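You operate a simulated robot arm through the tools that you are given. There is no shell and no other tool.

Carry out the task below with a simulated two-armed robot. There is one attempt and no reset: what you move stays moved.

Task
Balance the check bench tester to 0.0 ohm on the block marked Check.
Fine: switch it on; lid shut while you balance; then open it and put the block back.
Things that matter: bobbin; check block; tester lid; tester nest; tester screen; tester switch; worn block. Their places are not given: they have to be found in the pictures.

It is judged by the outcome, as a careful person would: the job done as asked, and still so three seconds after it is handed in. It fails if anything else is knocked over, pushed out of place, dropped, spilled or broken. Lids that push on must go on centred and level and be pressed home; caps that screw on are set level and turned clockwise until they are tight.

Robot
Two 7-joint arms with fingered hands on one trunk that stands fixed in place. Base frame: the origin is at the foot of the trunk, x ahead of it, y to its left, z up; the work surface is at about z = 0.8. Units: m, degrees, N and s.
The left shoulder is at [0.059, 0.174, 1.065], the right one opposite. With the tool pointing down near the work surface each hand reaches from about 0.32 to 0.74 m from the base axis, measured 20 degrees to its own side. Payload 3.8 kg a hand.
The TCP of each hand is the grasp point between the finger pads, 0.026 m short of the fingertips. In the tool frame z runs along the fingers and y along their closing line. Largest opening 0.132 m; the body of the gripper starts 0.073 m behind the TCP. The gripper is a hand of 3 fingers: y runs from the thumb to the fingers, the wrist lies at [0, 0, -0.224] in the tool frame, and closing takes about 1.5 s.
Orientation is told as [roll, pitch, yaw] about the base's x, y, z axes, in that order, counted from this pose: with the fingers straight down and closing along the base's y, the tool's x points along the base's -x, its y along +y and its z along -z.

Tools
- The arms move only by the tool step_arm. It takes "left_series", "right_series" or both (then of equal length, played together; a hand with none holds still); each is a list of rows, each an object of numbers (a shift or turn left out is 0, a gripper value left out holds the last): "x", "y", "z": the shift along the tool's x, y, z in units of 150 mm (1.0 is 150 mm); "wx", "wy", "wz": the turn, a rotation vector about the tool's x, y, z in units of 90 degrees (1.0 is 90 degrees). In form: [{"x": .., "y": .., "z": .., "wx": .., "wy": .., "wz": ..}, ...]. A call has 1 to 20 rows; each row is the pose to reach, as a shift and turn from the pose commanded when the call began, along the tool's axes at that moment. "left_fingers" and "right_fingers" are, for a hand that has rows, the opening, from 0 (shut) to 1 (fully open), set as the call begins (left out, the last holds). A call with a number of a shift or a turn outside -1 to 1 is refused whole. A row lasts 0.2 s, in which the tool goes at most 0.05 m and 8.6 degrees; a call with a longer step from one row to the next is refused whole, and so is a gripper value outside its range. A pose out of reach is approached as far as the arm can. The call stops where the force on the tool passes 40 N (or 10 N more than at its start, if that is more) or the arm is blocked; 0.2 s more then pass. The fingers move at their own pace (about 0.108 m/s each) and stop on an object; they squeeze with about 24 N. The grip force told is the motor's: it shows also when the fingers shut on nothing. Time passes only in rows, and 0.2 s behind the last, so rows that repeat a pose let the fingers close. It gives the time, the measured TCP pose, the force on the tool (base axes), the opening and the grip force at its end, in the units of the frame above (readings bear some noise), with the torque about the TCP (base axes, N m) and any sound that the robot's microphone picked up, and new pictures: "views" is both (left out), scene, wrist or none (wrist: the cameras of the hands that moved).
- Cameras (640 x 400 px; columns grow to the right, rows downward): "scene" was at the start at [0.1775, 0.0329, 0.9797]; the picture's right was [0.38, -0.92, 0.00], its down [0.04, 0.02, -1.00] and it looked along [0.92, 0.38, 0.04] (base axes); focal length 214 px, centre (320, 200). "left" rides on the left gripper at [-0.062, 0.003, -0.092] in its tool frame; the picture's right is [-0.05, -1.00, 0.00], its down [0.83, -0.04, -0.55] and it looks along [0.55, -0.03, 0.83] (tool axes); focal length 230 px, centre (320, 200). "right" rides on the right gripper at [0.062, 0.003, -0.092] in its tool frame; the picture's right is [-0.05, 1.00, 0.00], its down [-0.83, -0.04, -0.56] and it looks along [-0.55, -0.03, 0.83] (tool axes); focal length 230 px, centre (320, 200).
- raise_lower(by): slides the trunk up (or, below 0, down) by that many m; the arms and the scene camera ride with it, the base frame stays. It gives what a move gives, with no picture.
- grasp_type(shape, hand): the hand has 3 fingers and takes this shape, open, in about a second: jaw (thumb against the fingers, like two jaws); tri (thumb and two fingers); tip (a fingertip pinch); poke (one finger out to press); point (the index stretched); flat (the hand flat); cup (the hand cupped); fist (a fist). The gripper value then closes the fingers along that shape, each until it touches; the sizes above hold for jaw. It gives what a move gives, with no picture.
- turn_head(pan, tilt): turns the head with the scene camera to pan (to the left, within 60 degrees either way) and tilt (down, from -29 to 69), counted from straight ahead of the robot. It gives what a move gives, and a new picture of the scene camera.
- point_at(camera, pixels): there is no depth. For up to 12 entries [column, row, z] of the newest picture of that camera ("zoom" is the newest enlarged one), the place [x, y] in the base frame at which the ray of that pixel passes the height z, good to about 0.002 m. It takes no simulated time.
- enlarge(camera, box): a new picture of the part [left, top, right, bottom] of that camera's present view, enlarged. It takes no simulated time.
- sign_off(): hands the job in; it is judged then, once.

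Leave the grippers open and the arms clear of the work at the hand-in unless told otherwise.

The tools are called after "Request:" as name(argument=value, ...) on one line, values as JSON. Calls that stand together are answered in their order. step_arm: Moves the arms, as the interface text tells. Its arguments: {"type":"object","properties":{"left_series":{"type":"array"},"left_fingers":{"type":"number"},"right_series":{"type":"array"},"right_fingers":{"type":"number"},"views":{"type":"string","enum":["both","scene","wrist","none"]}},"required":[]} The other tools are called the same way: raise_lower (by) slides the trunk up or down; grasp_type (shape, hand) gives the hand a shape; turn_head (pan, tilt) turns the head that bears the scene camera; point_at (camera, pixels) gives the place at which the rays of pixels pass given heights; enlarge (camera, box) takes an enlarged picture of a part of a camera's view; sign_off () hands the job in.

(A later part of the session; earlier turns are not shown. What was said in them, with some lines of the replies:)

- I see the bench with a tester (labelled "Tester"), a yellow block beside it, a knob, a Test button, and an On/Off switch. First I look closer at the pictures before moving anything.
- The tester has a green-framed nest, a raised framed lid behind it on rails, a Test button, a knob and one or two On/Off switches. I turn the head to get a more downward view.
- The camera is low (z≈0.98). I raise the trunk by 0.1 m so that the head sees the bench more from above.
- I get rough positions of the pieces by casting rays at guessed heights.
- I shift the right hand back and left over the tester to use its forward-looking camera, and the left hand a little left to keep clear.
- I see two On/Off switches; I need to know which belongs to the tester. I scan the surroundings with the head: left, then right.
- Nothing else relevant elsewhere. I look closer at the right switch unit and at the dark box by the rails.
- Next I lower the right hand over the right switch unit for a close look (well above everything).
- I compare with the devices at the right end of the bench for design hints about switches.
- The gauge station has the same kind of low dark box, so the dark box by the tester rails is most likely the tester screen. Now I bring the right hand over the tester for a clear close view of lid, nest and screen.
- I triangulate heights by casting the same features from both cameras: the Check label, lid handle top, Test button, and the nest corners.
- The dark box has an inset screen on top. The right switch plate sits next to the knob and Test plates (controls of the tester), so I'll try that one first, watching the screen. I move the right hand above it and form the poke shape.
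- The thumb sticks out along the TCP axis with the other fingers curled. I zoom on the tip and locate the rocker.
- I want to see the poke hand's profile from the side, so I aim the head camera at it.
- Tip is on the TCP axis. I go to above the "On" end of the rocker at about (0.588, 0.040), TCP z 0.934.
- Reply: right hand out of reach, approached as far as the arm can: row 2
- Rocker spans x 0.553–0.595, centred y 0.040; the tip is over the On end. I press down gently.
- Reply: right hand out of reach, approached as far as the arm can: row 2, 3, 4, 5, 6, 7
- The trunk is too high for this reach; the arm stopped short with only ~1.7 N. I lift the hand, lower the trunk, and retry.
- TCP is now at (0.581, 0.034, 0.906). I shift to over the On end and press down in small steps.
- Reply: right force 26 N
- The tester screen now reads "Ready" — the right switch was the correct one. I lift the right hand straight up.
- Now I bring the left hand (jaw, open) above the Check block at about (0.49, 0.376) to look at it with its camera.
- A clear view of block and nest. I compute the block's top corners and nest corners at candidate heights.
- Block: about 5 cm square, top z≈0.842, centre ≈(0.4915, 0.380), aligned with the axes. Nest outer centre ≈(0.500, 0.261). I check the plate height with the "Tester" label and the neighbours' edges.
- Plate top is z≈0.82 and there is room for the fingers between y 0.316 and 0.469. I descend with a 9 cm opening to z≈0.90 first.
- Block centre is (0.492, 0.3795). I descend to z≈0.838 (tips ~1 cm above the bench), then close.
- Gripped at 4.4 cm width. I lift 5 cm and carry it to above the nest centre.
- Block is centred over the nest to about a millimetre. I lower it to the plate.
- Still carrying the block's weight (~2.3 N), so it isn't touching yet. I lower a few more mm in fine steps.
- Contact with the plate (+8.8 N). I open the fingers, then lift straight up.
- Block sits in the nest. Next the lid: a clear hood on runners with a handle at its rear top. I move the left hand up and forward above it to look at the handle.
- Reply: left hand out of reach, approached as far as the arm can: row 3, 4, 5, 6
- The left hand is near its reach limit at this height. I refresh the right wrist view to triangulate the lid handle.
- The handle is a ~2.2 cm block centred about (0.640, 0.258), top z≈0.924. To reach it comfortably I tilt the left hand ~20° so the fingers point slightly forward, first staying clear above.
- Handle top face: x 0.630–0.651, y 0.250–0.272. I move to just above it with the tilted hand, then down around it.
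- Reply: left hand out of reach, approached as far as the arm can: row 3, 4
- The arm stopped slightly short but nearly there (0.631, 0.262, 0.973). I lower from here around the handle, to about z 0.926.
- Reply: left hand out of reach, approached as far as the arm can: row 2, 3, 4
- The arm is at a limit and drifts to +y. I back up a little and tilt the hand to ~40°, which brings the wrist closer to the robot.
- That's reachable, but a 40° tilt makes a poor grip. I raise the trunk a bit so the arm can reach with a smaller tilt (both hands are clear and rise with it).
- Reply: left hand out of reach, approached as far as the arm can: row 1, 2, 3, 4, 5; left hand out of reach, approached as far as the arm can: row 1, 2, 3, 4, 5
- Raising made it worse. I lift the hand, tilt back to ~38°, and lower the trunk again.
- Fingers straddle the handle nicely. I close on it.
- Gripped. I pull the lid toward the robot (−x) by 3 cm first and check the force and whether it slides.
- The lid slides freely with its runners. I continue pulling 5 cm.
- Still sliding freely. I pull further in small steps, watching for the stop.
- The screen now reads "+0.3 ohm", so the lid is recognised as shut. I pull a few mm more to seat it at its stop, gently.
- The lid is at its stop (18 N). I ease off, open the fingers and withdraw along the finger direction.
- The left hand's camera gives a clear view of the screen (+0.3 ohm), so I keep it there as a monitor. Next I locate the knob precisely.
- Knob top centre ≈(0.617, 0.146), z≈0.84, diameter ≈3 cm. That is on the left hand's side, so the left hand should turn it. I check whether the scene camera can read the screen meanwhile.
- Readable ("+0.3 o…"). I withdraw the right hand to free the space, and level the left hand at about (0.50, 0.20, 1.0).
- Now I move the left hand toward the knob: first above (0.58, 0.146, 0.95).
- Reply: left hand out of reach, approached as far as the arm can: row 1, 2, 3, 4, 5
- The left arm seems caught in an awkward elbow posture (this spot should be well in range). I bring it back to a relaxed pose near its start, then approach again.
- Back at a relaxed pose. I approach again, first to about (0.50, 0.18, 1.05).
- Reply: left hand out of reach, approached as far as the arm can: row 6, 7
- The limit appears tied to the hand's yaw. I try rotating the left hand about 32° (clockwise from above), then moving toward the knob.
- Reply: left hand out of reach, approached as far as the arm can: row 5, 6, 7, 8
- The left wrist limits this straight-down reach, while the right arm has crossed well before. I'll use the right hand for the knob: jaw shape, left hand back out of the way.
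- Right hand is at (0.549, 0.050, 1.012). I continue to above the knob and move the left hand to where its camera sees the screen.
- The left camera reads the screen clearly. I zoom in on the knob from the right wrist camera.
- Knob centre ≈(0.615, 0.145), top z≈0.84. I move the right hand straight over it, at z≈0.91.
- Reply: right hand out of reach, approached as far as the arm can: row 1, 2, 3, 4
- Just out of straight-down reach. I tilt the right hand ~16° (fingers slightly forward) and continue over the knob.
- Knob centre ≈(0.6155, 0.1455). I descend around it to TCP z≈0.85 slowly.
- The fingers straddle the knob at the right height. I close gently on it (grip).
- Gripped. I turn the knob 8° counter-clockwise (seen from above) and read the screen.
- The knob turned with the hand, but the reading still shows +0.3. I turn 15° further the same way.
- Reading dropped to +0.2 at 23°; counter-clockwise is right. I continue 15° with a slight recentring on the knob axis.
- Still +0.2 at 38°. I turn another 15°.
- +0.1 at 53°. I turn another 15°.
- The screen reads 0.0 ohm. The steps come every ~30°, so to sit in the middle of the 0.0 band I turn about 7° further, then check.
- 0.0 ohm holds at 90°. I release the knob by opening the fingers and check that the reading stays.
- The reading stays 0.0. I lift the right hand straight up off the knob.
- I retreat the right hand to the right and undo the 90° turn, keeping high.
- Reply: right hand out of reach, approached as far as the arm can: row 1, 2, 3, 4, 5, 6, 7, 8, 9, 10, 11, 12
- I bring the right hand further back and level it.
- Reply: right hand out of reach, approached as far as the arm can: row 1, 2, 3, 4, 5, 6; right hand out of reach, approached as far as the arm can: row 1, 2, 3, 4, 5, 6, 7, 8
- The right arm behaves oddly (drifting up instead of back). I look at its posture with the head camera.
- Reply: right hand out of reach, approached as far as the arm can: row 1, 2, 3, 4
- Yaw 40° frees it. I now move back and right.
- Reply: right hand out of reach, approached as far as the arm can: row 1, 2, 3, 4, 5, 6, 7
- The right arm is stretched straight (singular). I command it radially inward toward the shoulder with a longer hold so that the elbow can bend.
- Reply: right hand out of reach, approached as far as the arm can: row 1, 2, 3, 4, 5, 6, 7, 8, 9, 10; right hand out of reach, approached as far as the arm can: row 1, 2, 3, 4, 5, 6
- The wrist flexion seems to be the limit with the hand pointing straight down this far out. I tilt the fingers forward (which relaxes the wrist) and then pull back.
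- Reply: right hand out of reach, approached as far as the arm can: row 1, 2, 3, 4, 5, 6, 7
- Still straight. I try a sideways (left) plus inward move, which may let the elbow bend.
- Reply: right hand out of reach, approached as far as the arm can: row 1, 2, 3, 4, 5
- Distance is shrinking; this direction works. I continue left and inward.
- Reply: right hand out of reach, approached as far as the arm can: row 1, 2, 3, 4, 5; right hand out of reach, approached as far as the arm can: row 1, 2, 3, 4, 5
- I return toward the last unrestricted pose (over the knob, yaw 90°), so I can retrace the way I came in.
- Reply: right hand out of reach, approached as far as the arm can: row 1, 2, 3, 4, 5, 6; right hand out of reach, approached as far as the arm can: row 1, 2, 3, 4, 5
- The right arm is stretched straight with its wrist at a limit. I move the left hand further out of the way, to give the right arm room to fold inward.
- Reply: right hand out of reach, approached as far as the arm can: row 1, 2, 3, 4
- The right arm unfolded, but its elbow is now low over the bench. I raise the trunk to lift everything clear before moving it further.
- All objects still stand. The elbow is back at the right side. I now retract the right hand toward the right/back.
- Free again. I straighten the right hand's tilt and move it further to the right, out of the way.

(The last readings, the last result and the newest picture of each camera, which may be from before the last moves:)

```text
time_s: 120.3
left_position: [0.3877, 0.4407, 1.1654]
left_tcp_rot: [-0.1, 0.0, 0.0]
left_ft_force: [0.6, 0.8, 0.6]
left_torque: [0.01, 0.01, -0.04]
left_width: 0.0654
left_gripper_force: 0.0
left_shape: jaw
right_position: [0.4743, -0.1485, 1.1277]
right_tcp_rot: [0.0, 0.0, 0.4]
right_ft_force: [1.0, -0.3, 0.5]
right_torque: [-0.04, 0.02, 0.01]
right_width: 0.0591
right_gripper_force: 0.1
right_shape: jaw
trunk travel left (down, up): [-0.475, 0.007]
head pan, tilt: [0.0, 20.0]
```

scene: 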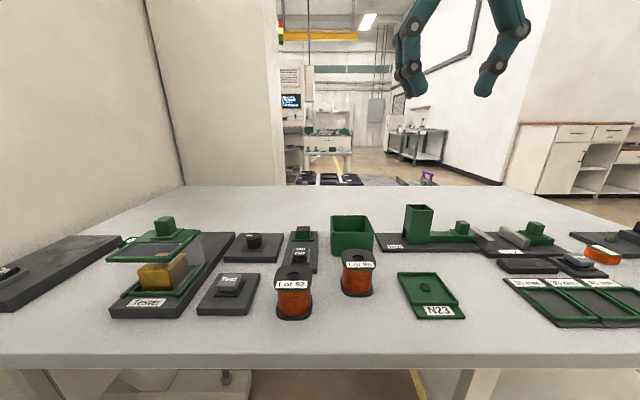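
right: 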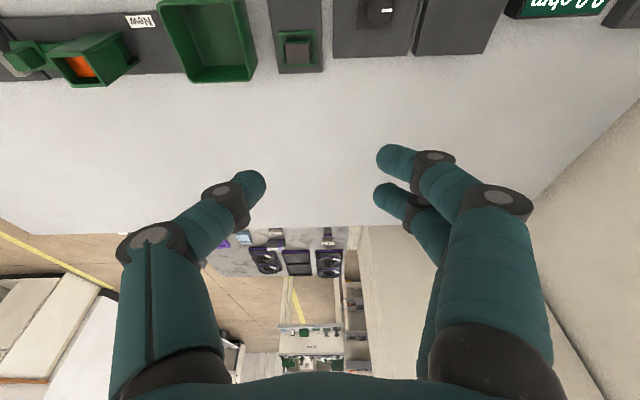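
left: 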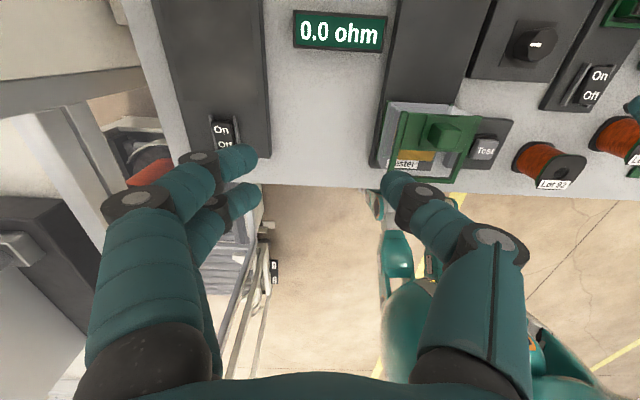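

Right arm is back in a normal pose. I lower the trunk again and look at the tester.

Request:
raise_lower(by=-0.1)

Request:
turn_head(pan=28, tilt=20)

Request:
enlarge(camera="scene", box=[180, 110, 420, 260])

```text
time_s: 121.7
left_position: [0.388, 0.4412, 1.0661]
left_tcp_rot: [0.0, -0.1, 0.0]
left_ft_force: [0.4, 0.0, -0.1]
left_torque: [-0.03, 0.0, -0.01]
left_width: 0.0659
left_gripper_force: 0.0
left_shape: jaw
right_position: [0.4742, -0.1474, 1.0291]
right_tcp_rot: [0.1, -0.2, 0.4]
right_ft_force: [0.9, 0.4, 0.6]
right_torque: [0.02, 0.0, 0.03]
right_width: 0.0592
right_gripper_force: 0.1
right_shape: jaw
trunk travel left (down, up): [-0.375, 0.107]
head pan, tilt: [0.0, 20.0]
```

```text
time_s: 122.6
left_position: [0.3886, 0.4413, 1.0673]
left_tcp_rot: [-0.1, 0.0, 0.1]
left_ft_force: [-1.4, 0.5, -0.9]
left_torque: [0.0, -0.02, -0.01]
left_width: 0.0659
left_gripper_force: 0.1
left_shape: jaw
right_position: [0.4743, -0.1465, 1.0289]
right_tcp_rot: [-0.1, 0.1, 0.4]
right_ft_force: [0.5, 1.1, 0.7]
right_torque: [-0.02, -0.01, 0.0]
right_width: 0.0595
right_gripper_force: 0.1
right_shape: jaw
trunk travel left (down, up): [-0.375, 0.107]
head pan, tilt: [28.0, 20.0]
```

scene: 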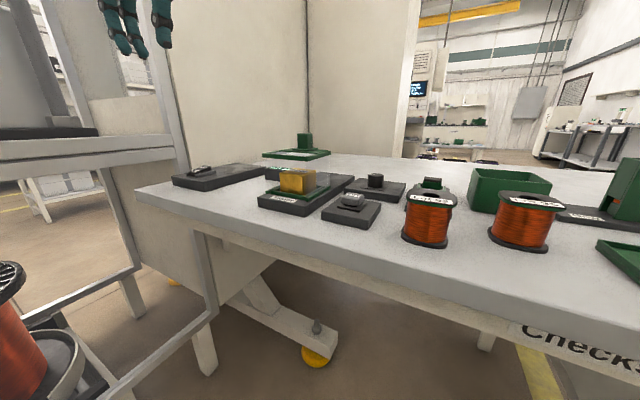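

```text
2.67 times, centred on (300, 185) of scene
```

zoom: 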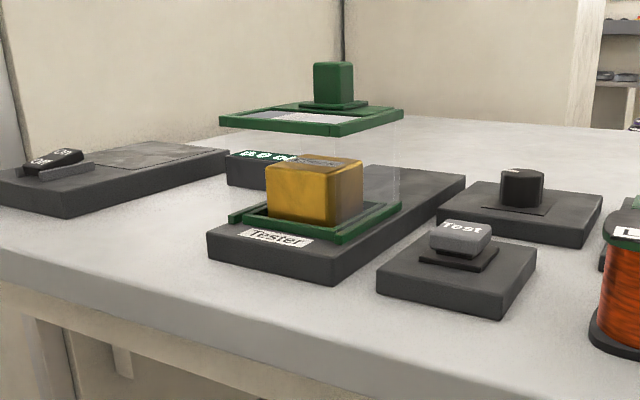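

All in order; the screen still shows 0.0. Now I bring the left hand to the lid handle with the same tilted approach as before.

Request:
step_arm(left_series=[{"x": -0.05, "y": -0.1, "wy": -0.06}, {"x": -0.1, "y": -0.25, "wy": -0.12}, {"x": -0.15, "y": -0.4, "wy": -0.18}, {"x": -0.2, "y": -0.55, "wy": -0.24}, {"x": -0.267, "y": -0.7, "wy": -0.3}, {"x": -0.267, "y": -0.7, "wy": -0.365}, {"x": -0.267, "y": -0.7, "wy": -0.365}], left_fingers=0.5, views="none")

```text
time_s: 124.2
left_position: [0.4288, 0.3361, 1.0659]
left_tcp_rot: [-0.1, -33.0, 0.0]
left_ft_force: [0.2, -0.2, 0.1]
left_torque: [0.0, 0.0, 0.0]
left_width: 0.0657
left_gripper_force: 0.1
left_shape: jaw
right_position: [0.4738, -0.1478, 1.0289]
right_tcp_rot: [0.1, 0.0, 0.4]
right_ft_force: [-0.5, -0.6, -0.3]
right_torque: [0.04, 0.04, -0.02]
right_width: 0.0593
right_gripper_force: 0.1
right_shape: jaw
trunk travel left (down, up): [-0.375, 0.107]
head pan, tilt: [28.0, 20.0]
```

Request:
step_arm(left_series=[{"x": 0.003, "y": -0.15, "z": 0.1}, {"x": 0.006, "y": -0.3, "z": 0.25}, {"x": 0.01, "y": -0.45, "z": 0.4}, {"x": 0.01, "y": -0.5, "z": 0.5}, {"x": 0.01, "y": -0.5, "z": 0.5}], left_fingers=0.5, views="wrist")

Request:
enlarge(camera="left", box=[180, 30, 400, 230])

```text
time_s: 125.4
left_position: [0.4691, 0.2604, 1.0024]
left_tcp_rot: [-0.2, -32.9, 0.1]
left_ft_force: [0.2, 0.8, -0.1]
left_torque: [-0.01, -0.01, 0.02]
left_width: 0.0658
left_gripper_force: 0.0
left_shape: jaw
right_position: [0.474, -0.1478, 1.0288]
right_tcp_rot: [0.0, 0.0, 0.4]
right_ft_force: [0.2, -0.2, 0.5]
right_torque: [0.01, 0.01, 0.01]
right_width: 0.0594
right_gripper_force: 0.1
right_shape: jaw
trunk travel left (down, up): [-0.375, 0.107]
head pan, tilt: [28.0, 20.0]
```

left: 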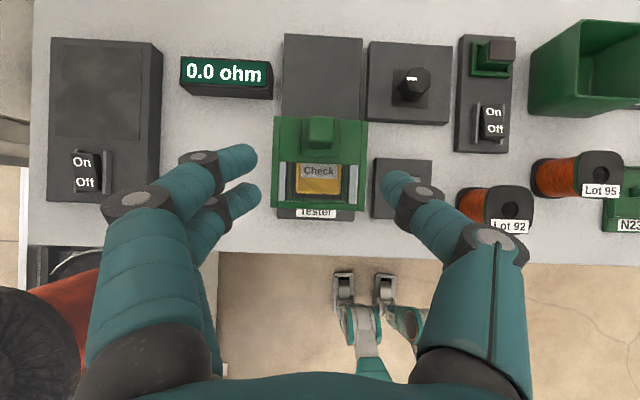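

```text
2.00 times, centred on (290, 130) of left
```

zoom: 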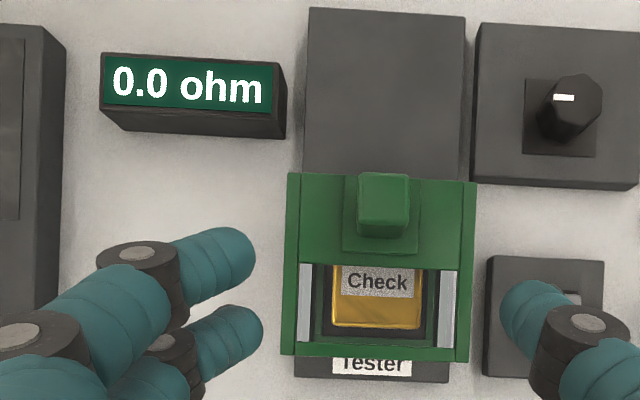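

Balanced: 0.0 ohm with the lid shut. Now I move along the finger direction around the lid handle and grip it.

Request:
step_arm(left_series=[{"z": 0.15}, {"z": 0.3}, {"y": 0.004, "z": 0.45}, {"x": 0.004, "y": 0.004, "z": 0.605}, {"x": 0.004, "y": 0.004, "z": 0.605}], left_fingers=0.5, views="wrist")

Request:
step_arm(left_series=[{}, {}, {}, {}, {}, {}], left_fingers=0.0, views="both")

```text
time_s: 126.6
left_position: [0.5162, 0.2627, 0.9265]
left_tcp_rot: [-0.1, -32.9, 0.1]
left_ft_force: [-0.1, -0.2, -1.0]
left_torque: [0.0, -0.01, -0.01]
left_width: 0.0659
left_gripper_force: 0.1
left_shape: jaw
right_position: [0.4738, -0.1464, 1.0286]
right_tcp_rot: [0.0, -0.1, 0.5]
right_ft_force: [0.1, 0.0, -0.2]
right_torque: [-0.02, -0.02, -0.01]
right_width: 0.0591
right_gripper_force: 0.1
right_shape: jaw
trunk travel left (down, up): [-0.375, 0.107]
head pan, tilt: [28.0, 20.0]
```

left: 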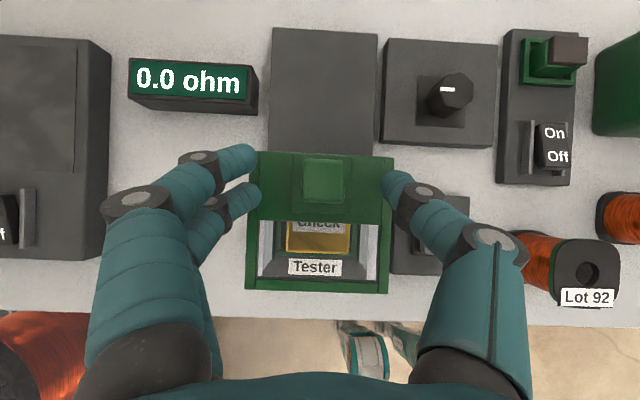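

```text
time_s: 128.0
left_position: [0.5176, 0.2618, 0.925]
left_tcp_rot: [-0.1, -33.0, 0.1]
left_ft_force: [1.7, -0.1, -2.1]
left_torque: [0.02, 0.0, -0.01]
left_width: 0.0169
left_gripper_force: 23.7
left_shape: jaw
right_position: [0.4742, -0.1468, 1.0283]
right_tcp_rot: [0.0, 0.1, 0.5]
right_ft_force: [0.4, -0.4, -0.1]
right_torque: [0.02, -0.03, -0.02]
right_width: 0.0592
right_gripper_force: 0.0
right_shape: jaw
trunk travel left (down, up): [-0.375, 0.107]
head pan, tilt: [28.0, 20.0]
```

scene: 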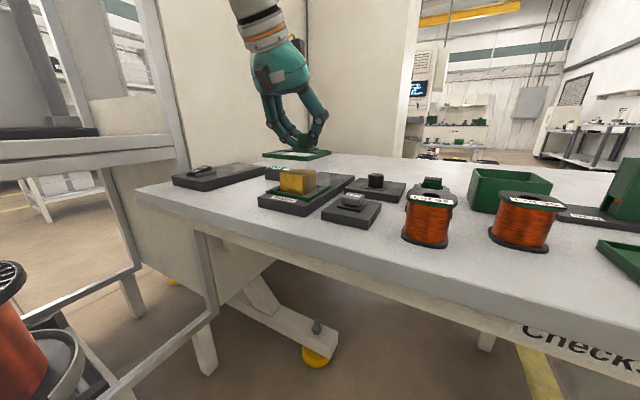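
left: 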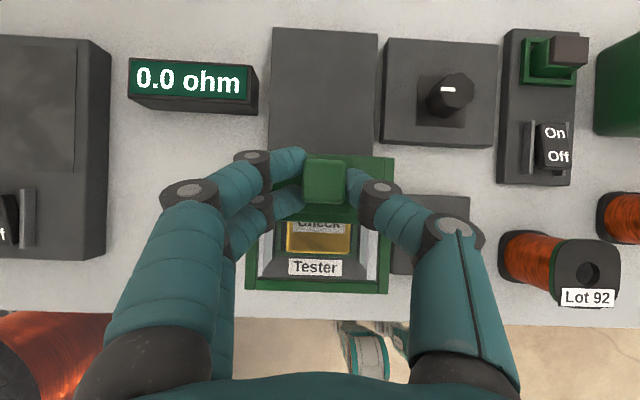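

Gripped. I slide the lid open (+x), first 6 cm.

Request:
step_arm(left_series=[{"x": -0.042, "z": 0.027}, {"x": -0.084, "z": 0.0545}, {"x": -0.126, "z": 0.082}, {"x": -0.168, "z": 0.109}, {"x": -0.21, "z": 0.136}, {"x": -0.252, "z": 0.164}, {"x": -0.294, "z": 0.191}, {"x": -0.335, "z": 0.218}, {"x": -0.335, "z": 0.218}], views="wrist")

```text
time_s: 130.0
left_position: [0.5768, 0.2617, 0.9259]
left_tcp_rot: [0.1, -32.9, 0.2]
left_ft_force: [0.6, -1.1, -2.9]
left_torque: [0.01, 0.02, -0.03]
left_width: 0.0168
left_gripper_force: 24.1
left_shape: jaw
right_position: [0.4751, -0.1476, 1.0293]
right_tcp_rot: [-0.1, 0.0, 0.4]
right_ft_force: [0.0, -0.3, 0.0]
right_torque: [0.0, 0.01, -0.02]
right_width: 0.0593
right_gripper_force: 0.0
right_shape: jaw
trunk travel left (down, up): [-0.375, 0.107]
head pan, tilt: [28.0, 20.0]
```

left: 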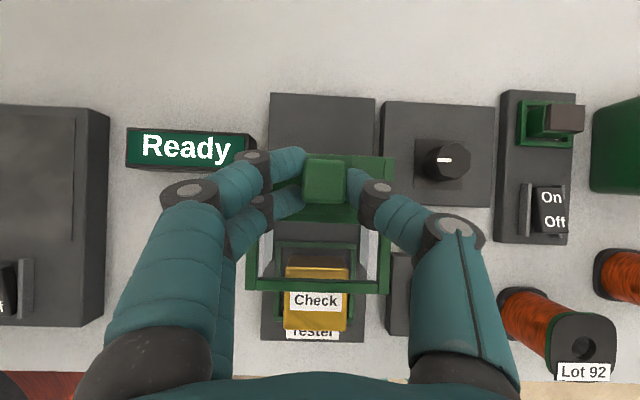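

The screen shows "Ready" again as the lid opens. I slide it the remaining 5.5 cm back to its original open position.

Request:
step_arm(left_series=[{"x": -0.042, "z": 0.027}, {"x": -0.084, "z": 0.0545}, {"x": -0.126, "z": 0.082}, {"x": -0.168, "z": 0.109}, {"x": -0.21, "z": 0.136}, {"x": -0.252, "z": 0.164}, {"x": -0.285, "z": 0.185}, {"x": -0.307, "z": 0.2}, {"x": -0.307, "z": 0.2}], views="both")

Request:
enlarge(camera="scene", box=[240, 100, 390, 220])

```text
time_s: 132.0
left_position: [0.6309, 0.2618, 0.9246]
left_tcp_rot: [0.0, -32.9, 0.1]
left_ft_force: [-1.4, -3.3, -1.5]
left_torque: [0.0, 0.02, 0.0]
left_width: 0.0167
left_gripper_force: 24.3
left_shape: jaw
right_position: [0.474, -0.1484, 1.0283]
right_tcp_rot: [0.2, 0.0, 0.4]
right_ft_force: [0.0, -0.4, 0.1]
right_torque: [0.03, 0.04, 0.03]
right_width: 0.0594
right_gripper_force: 0.0
right_shape: jaw
trunk travel left (down, up): [-0.375, 0.107]
head pan, tilt: [28.0, 20.0]
```

scene: 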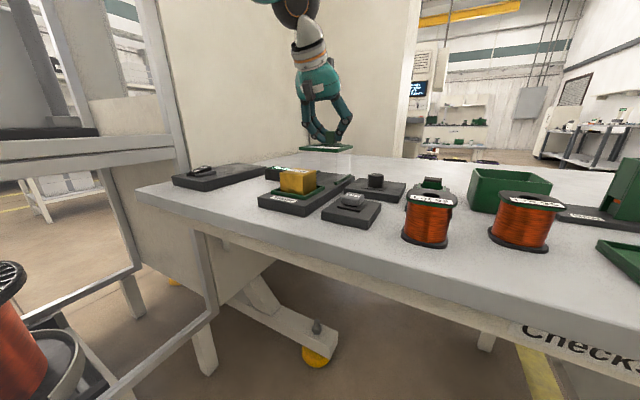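
left: 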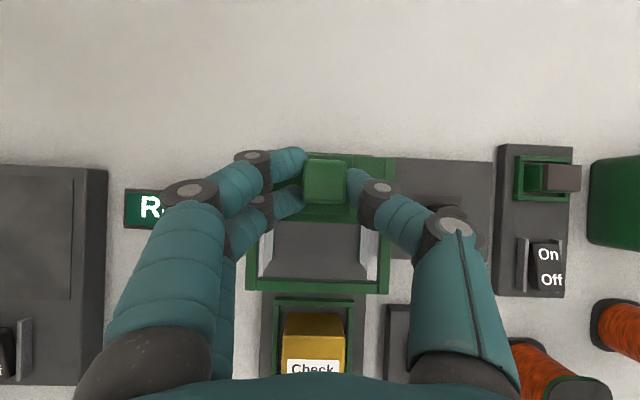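

```text
3.33 times, centred on (315, 160) of scene
```

zoom: 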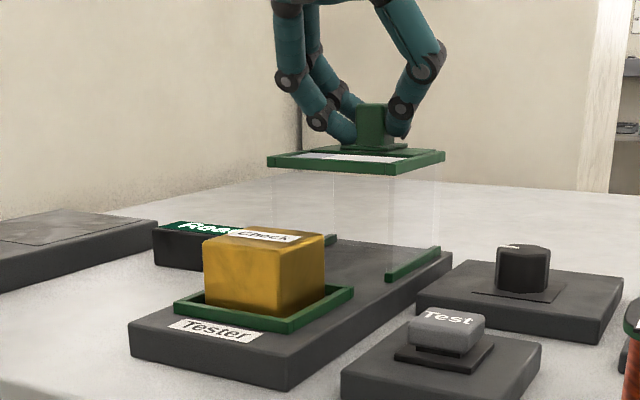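

Lid is within ~2 mm of its original open position. I nudge it the last few mm, then release.

Request:
step_arm(left_series=[{"x": -0.011, "z": 0.007}, {"x": -0.02, "z": 0.013}, {"x": -0.02, "z": 0.013}], views="none")

```text
time_s: 132.8
left_position: [0.6328, 0.2623, 0.9255]
left_tcp_rot: [0.0, -32.8, 0.0]
left_ft_force: [-16.7, -2.2, -0.6]
left_torque: [-0.04, 0.25, -0.05]
left_width: 0.0167
left_gripper_force: 23.7
left_shape: jaw
right_position: [0.4734, -0.1469, 1.0291]
right_tcp_rot: [0.1, -0.1, 0.3]
right_ft_force: [-0.9, -0.1, -0.2]
right_torque: [0.05, 0.02, 0.0]
right_width: 0.0594
right_gripper_force: 0.0
right_shape: jaw
trunk travel left (down, up): [-0.375, 0.107]
head pan, tilt: [28.0, 20.0]
```

At its open stop (17 N). I ease off, open the fingers, and withdraw upward.

Request:
step_arm(left_series=[{"x": 0.012, "z": -0.008}, {"x": 0.012, "z": -0.008}], views="none")

Request:
step_arm(left_series=[{}, {}, {}, {}], left_fingers=0.5, views="none")

Request:
step_arm(left_series=[{"z": -0.1}, {"z": -0.25}, {"z": -0.4}, {"z": -0.6}, {"z": -0.8}, {"z": -0.8}], views="both")

```text
time_s: 133.4
left_position: [0.6326, 0.2621, 0.926]
left_tcp_rot: [0.0, -32.9, 0.1]
left_ft_force: [-7.7, -2.9, -3.1]
left_torque: [-0.04, 0.19, -0.02]
left_width: 0.0165
left_gripper_force: 23.7
left_shape: jaw
right_position: [0.4743, -0.1481, 1.0291]
right_tcp_rot: [0.0, -0.1, 0.4]
right_ft_force: [0.3, -0.3, 0.5]
right_torque: [0.0, 0.0, -0.04]
right_width: 0.0591
right_gripper_force: 0.0
right_shape: jaw
trunk travel left (down, up): [-0.375, 0.107]
head pan, tilt: [28.0, 20.0]
```

```text
time_s: 134.4
left_position: [0.6332, 0.2622, 0.9264]
left_tcp_rot: [-0.1, -32.9, 0.1]
left_ft_force: [0.5, 0.7, -0.8]
left_torque: [0.05, 0.01, 0.0]
left_width: 0.065
left_gripper_force: 0.0
left_shape: jaw
right_position: [0.4755, -0.1465, 1.0281]
right_tcp_rot: [0.0, 0.0, 0.4]
right_ft_force: [-0.1, -0.1, 1.1]
right_torque: [0.02, 0.0, 0.01]
right_width: 0.059
right_gripper_force: 0.1
right_shape: jaw
trunk travel left (down, up): [-0.375, 0.107]
head pan, tilt: [28.0, 20.0]
```

```text
time_s: 135.8
left_position: [0.5663, 0.2612, 1.0271]
left_tcp_rot: [0.0, -32.8, 0.1]
left_ft_force: [-0.2, -0.2, 0.7]
left_torque: [0.02, -0.02, 0.02]
left_width: 0.0657
left_gripper_force: 0.0
left_shape: jaw
right_position: [0.4751, -0.1476, 1.0279]
right_tcp_rot: [0.0, -0.1, 0.4]
right_ft_force: [-0.2, -0.9, -0.1]
right_torque: [0.03, 0.01, -0.03]
right_width: 0.0594
right_gripper_force: 0.0
right_shape: jaw
trunk travel left (down, up): [-0.375, 0.107]
head pan, tilt: [28.0, 20.0]
```

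scene: 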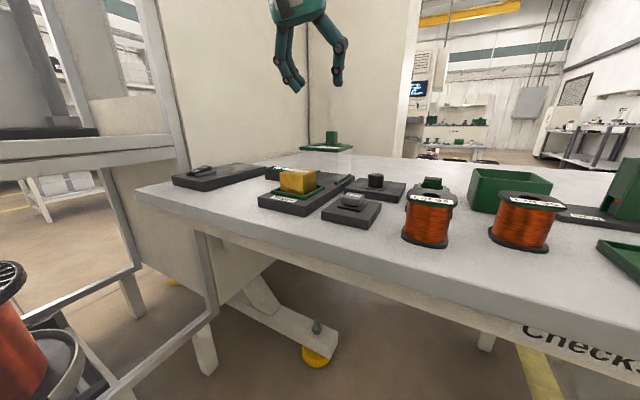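
left: 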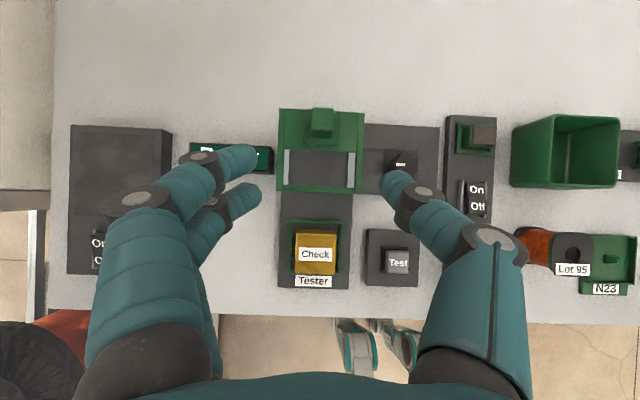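

Lid is open. Next I level the left hand above the block in the nest, about (0.503, 0.261, 1.007).

Request:
step_arm(left_series=[{"x": 0.1, "z": -0.03, "wy": 0.07}, {"x": 0.2, "z": -0.06, "wy": 0.14}, {"x": 0.3, "z": -0.09, "wy": 0.21}, {"x": 0.425, "z": -0.117, "wy": 0.28}, {"x": 0.425, "z": -0.117, "wy": 0.364}, {"x": 0.425, "z": -0.117, "wy": 0.364}], left_fingers=0.6, views="wrist")

Request:
enlarge(camera="left", box=[220, 20, 440, 180])

```text
time_s: 137.2
left_position: [0.5046, 0.2625, 1.0058]
left_tcp_rot: [0.0, -0.2, 0.0]
left_ft_force: [0.0, 0.3, -0.5]
left_torque: [-0.01, 0.0, 0.01]
left_width: 0.0788
left_gripper_force: 0.2
left_shape: jaw
right_position: [0.4727, -0.1475, 1.0295]
right_tcp_rot: [0.0, -0.1, 0.4]
right_ft_force: [-0.2, 0.6, -0.2]
right_torque: [-0.02, -0.01, 0.0]
right_width: 0.0594
right_gripper_force: 0.1
right_shape: jaw
trunk travel left (down, up): [-0.375, 0.107]
head pan, tilt: [28.0, 20.0]
```

left: 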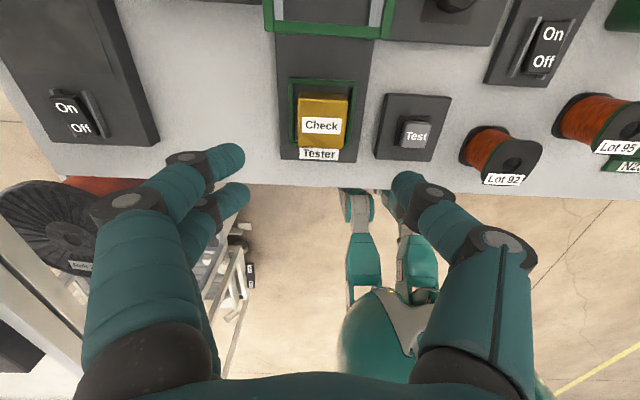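

```text
2.50 times, centred on (330, 100) of left
```

zoom: 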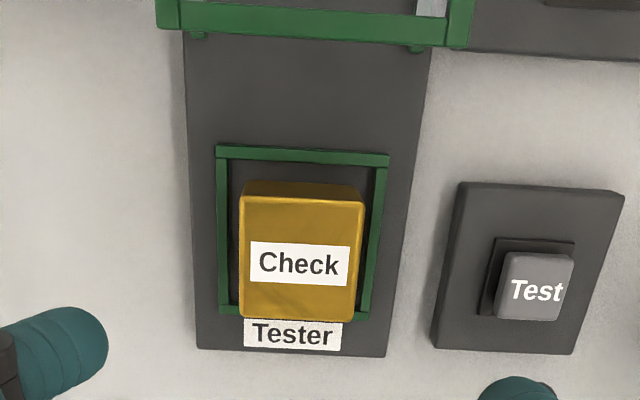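

I descend onto the block (same height as when I released it), then close.

Request:
step_arm(left_series=[{"x": 0.008, "y": -0.007, "z": 0.25}, {"x": 0.008, "y": -0.007, "z": 0.5}, {"x": 0.008, "y": -0.007, "z": 0.75}, {"x": 0.008, "y": -0.007, "z": 0.9}, {"x": 0.008, "y": -0.007, "z": 0.985}, {"x": 0.008, "y": -0.007, "z": 0.985}], left_fingers=0.6, views="wrist")

Request:
step_arm(left_series=[{}, {}, {}, {}, {}, {}], left_fingers=0.0, views="wrist")

```text
time_s: 138.6
left_position: [0.5032, 0.2614, 0.8569]
left_tcp_rot: [-0.2, -0.2, 0.1]
left_ft_force: [-0.2, -0.2, -0.1]
left_torque: [0.02, 0.0, -0.01]
left_width: 0.0784
left_gripper_force: 0.2
left_shape: jaw
right_position: [0.4735, -0.147, 1.0292]
right_tcp_rot: [0.0, 0.0, 0.4]
right_ft_force: [0.4, -1.0, -0.2]
right_torque: [0.0, 0.0, 0.01]
right_width: 0.0593
right_gripper_force: 0.1
right_shape: jaw
trunk travel left (down, up): [-0.375, 0.107]
head pan, tilt: [28.0, 20.0]
```

left: 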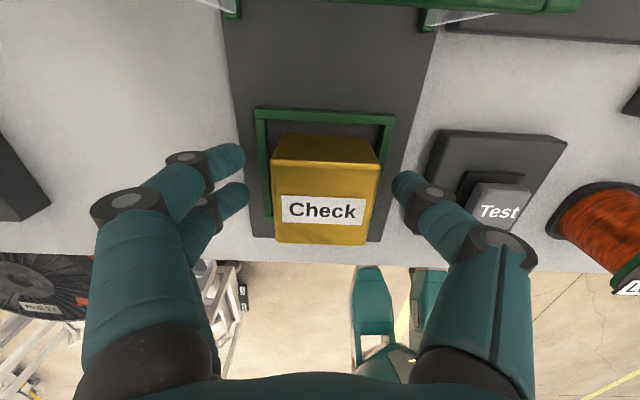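

```text
time_s: 140.0
left_position: [0.503, 0.2614, 0.8587]
left_tcp_rot: [0.0, -0.1, 0.2]
left_ft_force: [-0.3, -0.5, -0.7]
left_torque: [-0.01, 0.01, 0.04]
left_width: 0.0439
left_gripper_force: 23.9
left_shape: jaw
right_position: [0.4741, -0.1469, 1.0284]
right_tcp_rot: [-0.1, 0.0, 0.4]
right_ft_force: [-0.4, 0.8, -0.1]
right_torque: [-0.03, 0.01, 0.0]
right_width: 0.0593
right_gripper_force: 0.0
right_shape: jaw
trunk travel left (down, up): [-0.375, 0.107]
head pan, tilt: [28.0, 20.0]
```

left: 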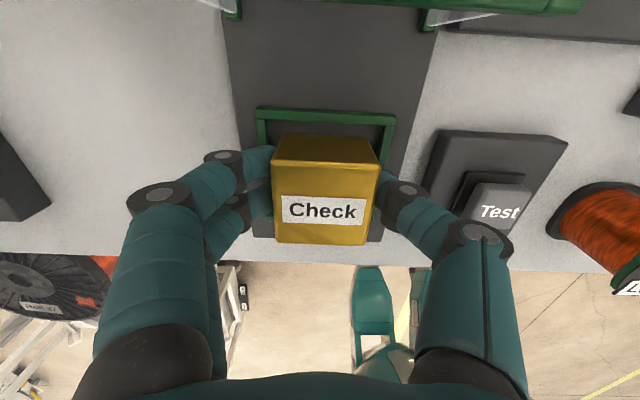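

Gripped. I lift 3.5 cm, and carry the block back over its original spot (TCP 0.495, 0.3785).

Request:
step_arm(left_series=[{"z": -0.1}, {"z": -0.233}, {"x": 0.02, "y": 0.2, "z": -0.233}, {"x": 0.04, "y": 0.4, "z": -0.233}, {"x": 0.053, "y": 0.6, "z": -0.233}, {"x": 0.053, "y": 0.781, "z": -0.233}, {"x": 0.053, "y": 0.781, "z": -0.233}], views="both")

```text
time_s: 141.6
left_position: [0.4952, 0.3793, 0.8931]
left_tcp_rot: [0.0, -0.1, 0.0]
left_ft_force: [0.5, -0.3, -3.3]
left_torque: [-0.02, -0.04, -0.03]
left_width: 0.044
left_gripper_force: 23.8
left_shape: jaw
right_position: [0.4741, -0.1464, 1.0281]
right_tcp_rot: [-0.1, 0.0, 0.4]
right_ft_force: [0.1, -0.6, -0.1]
right_torque: [0.01, -0.01, -0.01]
right_width: 0.0594
right_gripper_force: 0.0
right_shape: jaw
trunk travel left (down, up): [-0.375, 0.107]
head pan, tilt: [28.0, 20.0]
```

scene: 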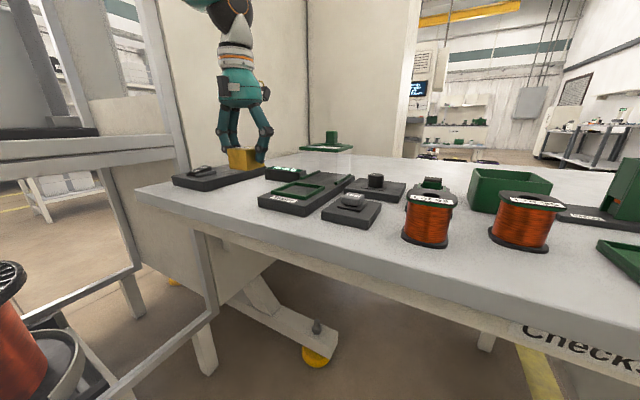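
left: 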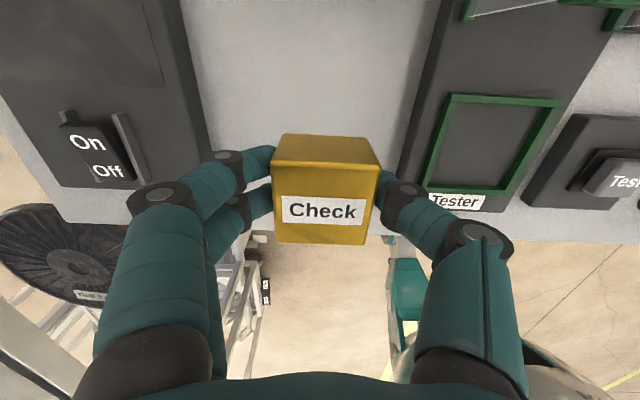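

I lower the block to the bench at its original spot, fine steps near the surface.

Request:
step_arm(left_series=[{"z": 0.15}, {"z": 0.28}, {"z": 0.33}, {"z": 0.35}, {"z": 0.358}, {"z": 0.358}], views="none")

```text
time_s: 143.0
left_position: [0.4956, 0.3782, 0.8391]
left_tcp_rot: [-0.1, -0.1, 0.1]
left_ft_force: [0.5, 0.3, -1.6]
left_torque: [0.02, 0.02, -0.02]
left_width: 0.0438
left_gripper_force: 24.2
left_shape: jaw
right_position: [0.4739, -0.1459, 1.0288]
right_tcp_rot: [-0.1, 0.0, 0.5]
right_ft_force: [0.1, 0.4, 0.0]
right_torque: [-0.02, 0.02, 0.01]
right_width: 0.059
right_gripper_force: 0.0
right_shape: jaw
trunk travel left (down, up): [-0.375, 0.107]
head pan, tilt: [28.0, 20.0]
```

Request:
step_arm(left_series=[{"z": 0.006}, {"z": 0.012}, {"z": 0.012}], views="none")

```text
time_s: 143.8
left_position: [0.4954, 0.3781, 0.8393]
left_tcp_rot: [-0.1, -0.3, 0.1]
left_ft_force: [-0.5, 0.8, -2.1]
left_torque: [-0.01, 0.01, -0.04]
left_width: 0.044
left_gripper_force: 24.3
left_shape: jaw
right_position: [0.4749, -0.147, 1.0283]
right_tcp_rot: [0.1, 0.0, 0.4]
right_ft_force: [0.0, 1.0, 0.1]
right_torque: [-0.01, 0.02, 0.01]
right_width: 0.0596
right_gripper_force: 0.0
right_shape: jaw
trunk travel left (down, up): [-0.375, 0.107]
head pan, tilt: [28.0, 20.0]
```

Still mostly carrying the weight; I lower another 1–2 mm.

Request:
step_arm(left_series=[{"z": 0.007}, {"z": 0.014}, {"z": 0.014}], views="wrist")

```text
time_s: 144.6
left_position: [0.4956, 0.3784, 0.8378]
left_tcp_rot: [0.0, -0.3, 0.0]
left_ft_force: [-0.4, 2.7, 11.7]
left_torque: [0.14, 0.03, 0.0]
left_width: 0.0439
left_gripper_force: 24.3
left_shape: jaw
right_position: [0.473, -0.1486, 1.0291]
right_tcp_rot: [0.1, -0.2, 0.4]
right_ft_force: [0.2, 0.5, 0.8]
right_torque: [0.0, -0.03, -0.02]
right_width: 0.0594
right_gripper_force: 0.1
right_shape: jaw
trunk travel left (down, up): [-0.375, 0.107]
head pan, tilt: [28.0, 20.0]
```

left: 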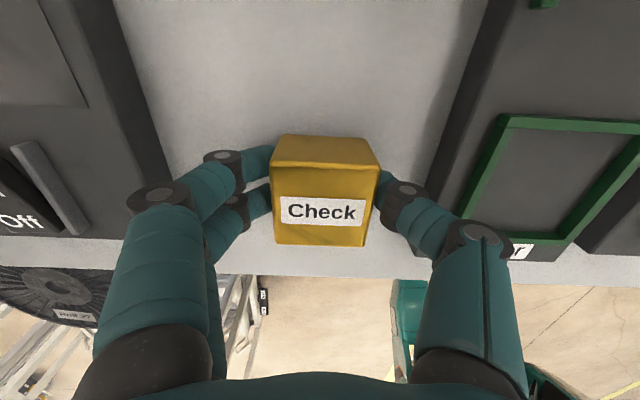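

The block rests on the bench (11.7 N). I open the fingers and lift away.

Request:
step_arm(left_series=[{"z": -0.004}, {"z": -0.004}, {"z": -0.004}, {"z": -0.004}], left_fingers=0.66, views="none")

Request:
step_arm(left_series=[{"z": -0.15}, {"z": -0.4}, {"z": -0.7}, {"z": -1.0}, {"z": -1.0}], views="both")

Request:
enlarge(camera="left", box=[240, 40, 480, 220])

```text
time_s: 145.6
left_position: [0.4953, 0.3782, 0.8359]
left_tcp_rot: [0.1, -0.2, 0.0]
left_ft_force: [0.6, 0.0, 0.4]
left_torque: [-0.02, -0.01, 0.02]
left_width: 0.0868
left_gripper_force: 0.0
left_shape: jaw
right_position: [0.4737, -0.1452, 1.0273]
right_tcp_rot: [0.0, 0.1, 0.4]
right_ft_force: [0.0, 0.2, 0.1]
right_torque: [0.02, 0.01, 0.01]
right_width: 0.0592
right_gripper_force: 0.1
right_shape: jaw
trunk travel left (down, up): [-0.375, 0.107]
head pan, tilt: [28.0, 20.0]
```

```text
time_s: 146.8
left_position: [0.4955, 0.3785, 0.9874]
left_tcp_rot: [0.0, 0.0, 0.1]
left_ft_force: [-0.2, -0.1, 0.8]
left_torque: [-0.01, 0.04, -0.02]
left_width: 0.0869
left_gripper_force: 0.1
left_shape: jaw
right_position: [0.4748, -0.1466, 1.0283]
right_tcp_rot: [-0.1, 0.0, 0.4]
right_ft_force: [-0.1, -0.5, -0.4]
right_torque: [-0.01, -0.03, 0.0]
right_width: 0.0593
right_gripper_force: 0.0
right_shape: jaw
trunk travel left (down, up): [-0.375, 0.107]
head pan, tilt: [28.0, 20.0]
```

scene: 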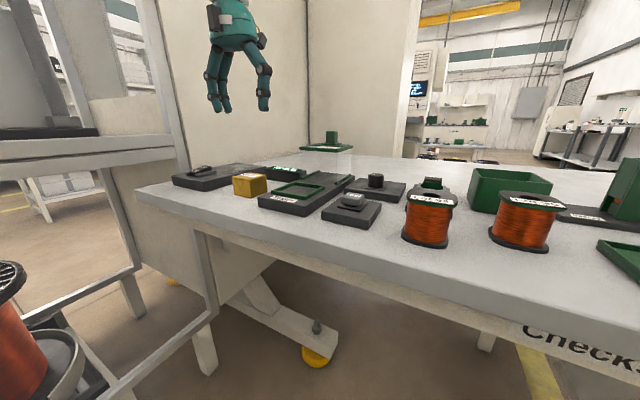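
left: 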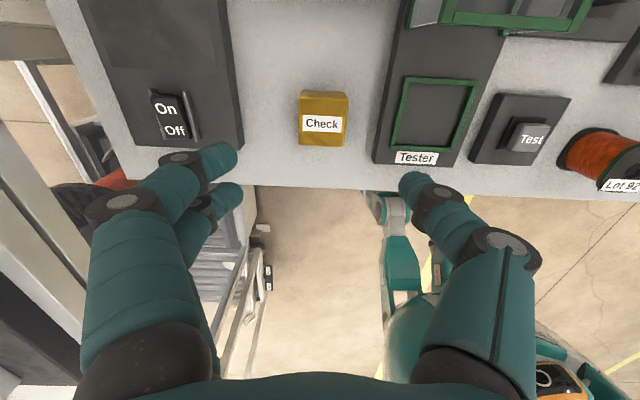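

```text
2.22 times, centred on (360, 130) of left
```

zoom: 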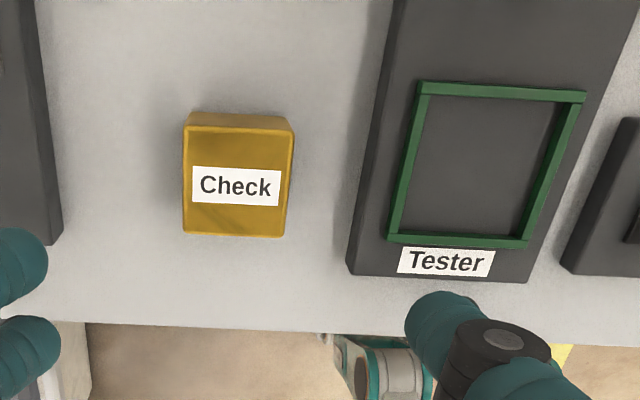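

Request:
point_at(camera="left", pixels=[[298.7, 96.2, 0.842], [347.8, 98.5, 0.842], [298.7, 144.9, 0.842], [343.8, 146.7, 0.842]])

Request:
enlarge(camera="scene", box=[180, 110, 460, 260])

```text
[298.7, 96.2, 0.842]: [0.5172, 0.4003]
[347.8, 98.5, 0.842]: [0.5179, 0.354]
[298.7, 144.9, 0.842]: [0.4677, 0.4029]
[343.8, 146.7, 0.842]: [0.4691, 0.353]
```

```text
2.29 times, centred on (320, 185) of scene
```

zoom: 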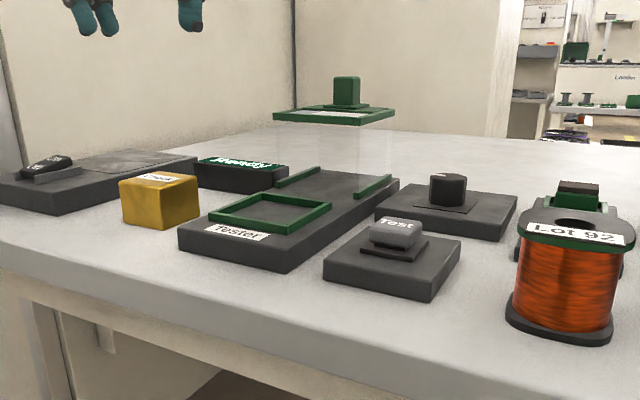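

The block is back within ~2 mm of its original place, and the screen reads "Ready". I retract both hands with grippers open.

Request:
step_arm(left_series=[{"x": 0.1, "z": -0.15}, {"x": 0.25, "z": -0.3}, {"x": 0.45, "z": -0.45}, {"x": 0.65, "z": -0.6}, {"x": 0.867, "z": -0.6}, {"x": 0.867, "z": -0.6}, {"x": 0.867, "z": -0.6}], right_series=[{"x": 0.1, "y": -0.05, "z": -0.07}, {"x": 0.2, "y": -0.1, "z": -0.14}, {"x": 0.3, "y": -0.15, "z": -0.2}, {"x": 0.4, "y": -0.2, "z": -0.27}, {"x": 0.533, "y": -0.3, "z": -0.333}, {"x": 0.533, "y": -0.333, "z": -0.333}, {"x": 0.533, "y": -0.333, "z": -0.333}], left_fingers=1.0, right_fingers=1.0, views="both")

Request:
turn_head(pan=15, tilt=25)

Request:
enlarge(camera="scene", box=[100, 80, 420, 260])

```text
time_s: 148.4
left_position: [0.365, 0.3772, 1.0742]
left_tcp_rot: [0.1, 0.0, 0.2]
left_ft_force: [0.2, 0.6, -0.6]
left_torque: [-0.04, -0.01, -0.01]
left_width: 0.1321
left_gripper_force: 0.1
left_shape: jaw
right_position: [0.3943, -0.1988, 1.0785]
right_tcp_rot: [0.0, 0.0, 0.4]
right_ft_force: [-0.2, -0.1, -0.2]
right_torque: [0.02, 0.0, 0.0]
right_width: 0.1319
right_gripper_force: 0.0
right_shape: jaw
trunk travel left (down, up): [-0.375, 0.107]
head pan, tilt: [28.0, 20.0]
```

scene: 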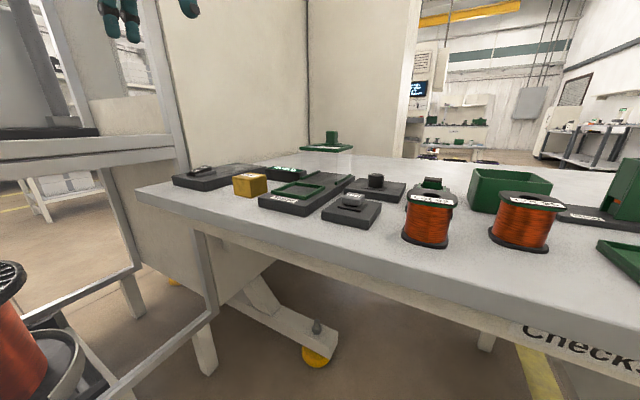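
right: 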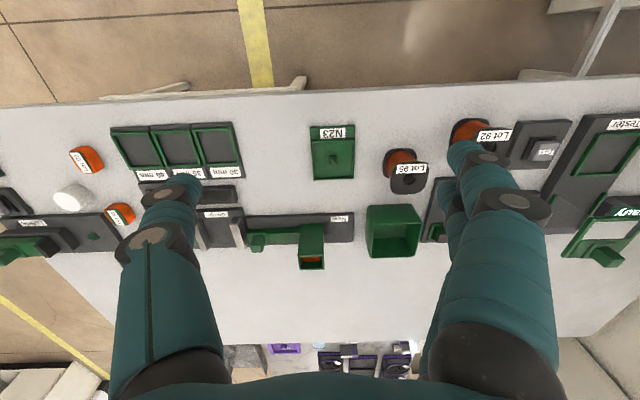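
left: 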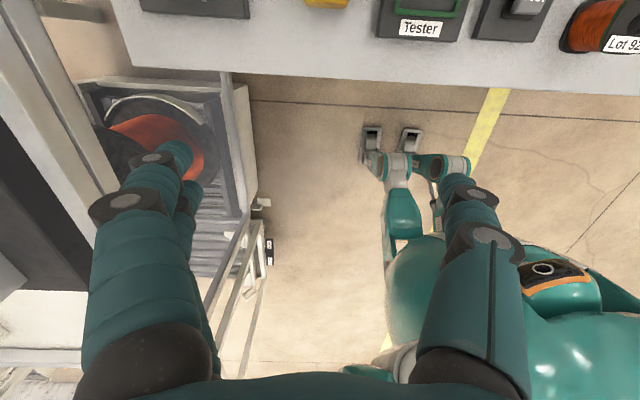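

```text
time_s: 149.2
left_position: [0.3639, 0.377, 1.076]
left_tcp_rot: [0.0, -0.1, 0.1]
left_ft_force: [0.1, -0.6, -0.1]
left_torque: [0.02, 0.03, 0.0]
left_width: 0.1322
left_gripper_force: 0.0
left_shape: jaw
right_position: [0.395, -0.1979, 1.0787]
right_tcp_rot: [0.1, 0.0, 0.5]
right_ft_force: [0.4, 0.1, -0.4]
right_torque: [0.01, 0.0, 0.01]
right_width: 0.1318
right_gripper_force: 0.0
right_shape: jaw
trunk travel left (down, up): [-0.375, 0.107]
head pan, tilt: [15.0, 25.0]
```

scene: 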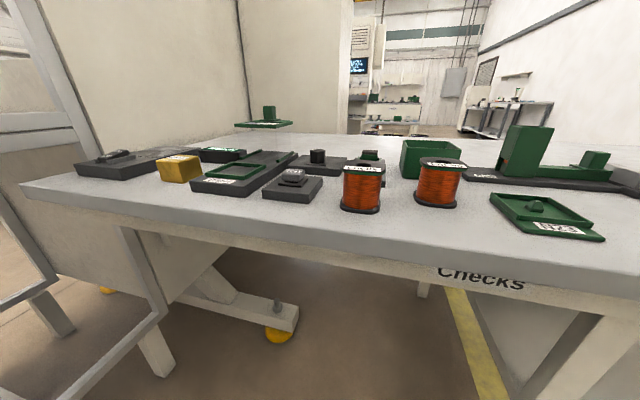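

```text
2.00 times, centred on (260, 170) of scene
```

zoom: 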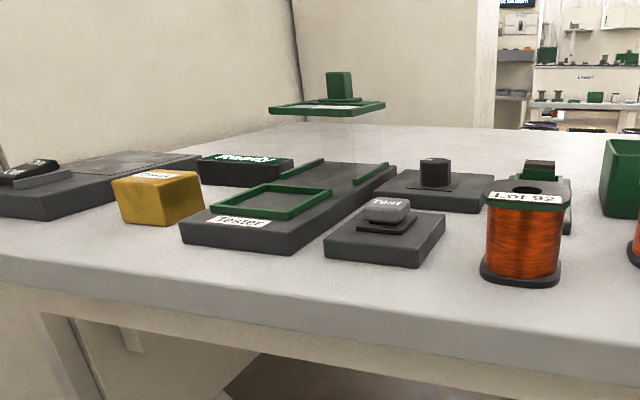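

Everything is in place: the tester is on ("Ready"), balanced to 0.0, the lid is open, the Check block is back on its spot, the other items are undisturbed, and both hands are open and clear. I hand the job in.

Request:
sign_off()

```text
The job is handed in.
```

The Checks bench tester is switched on and balanced to 0.0 ohm on the Check block. The job is handed in.

- **Switch:** There were two On/Off switches. The one beside the knob and Test plates was the tester's, and its screen came up "Ready". I left the tester on, since you didn't ask for it off.
- **Balance:** With the block in the nest and the lid slid shut, it first read +0.3 ohm. I turned the knob about 90° counter-clockwise. That took it to 0.0, with about 7° extra so it wasn't sitting right at the edge of 0.0. The reading held after I let go.
- **After balancing:** I slid the lid back to its open stop and put the Check block back within about 2 mm of where it started. The screen shows "Ready" again.
- **Right arm:** While backing off from the knob, the right arm got stuck stretched out, and at one point its elbow dropped low over the bench. I saw nothing touched: the spools, bin and other pieces looked to be where they were.

Both grippers are open and both arms are clear of the work.
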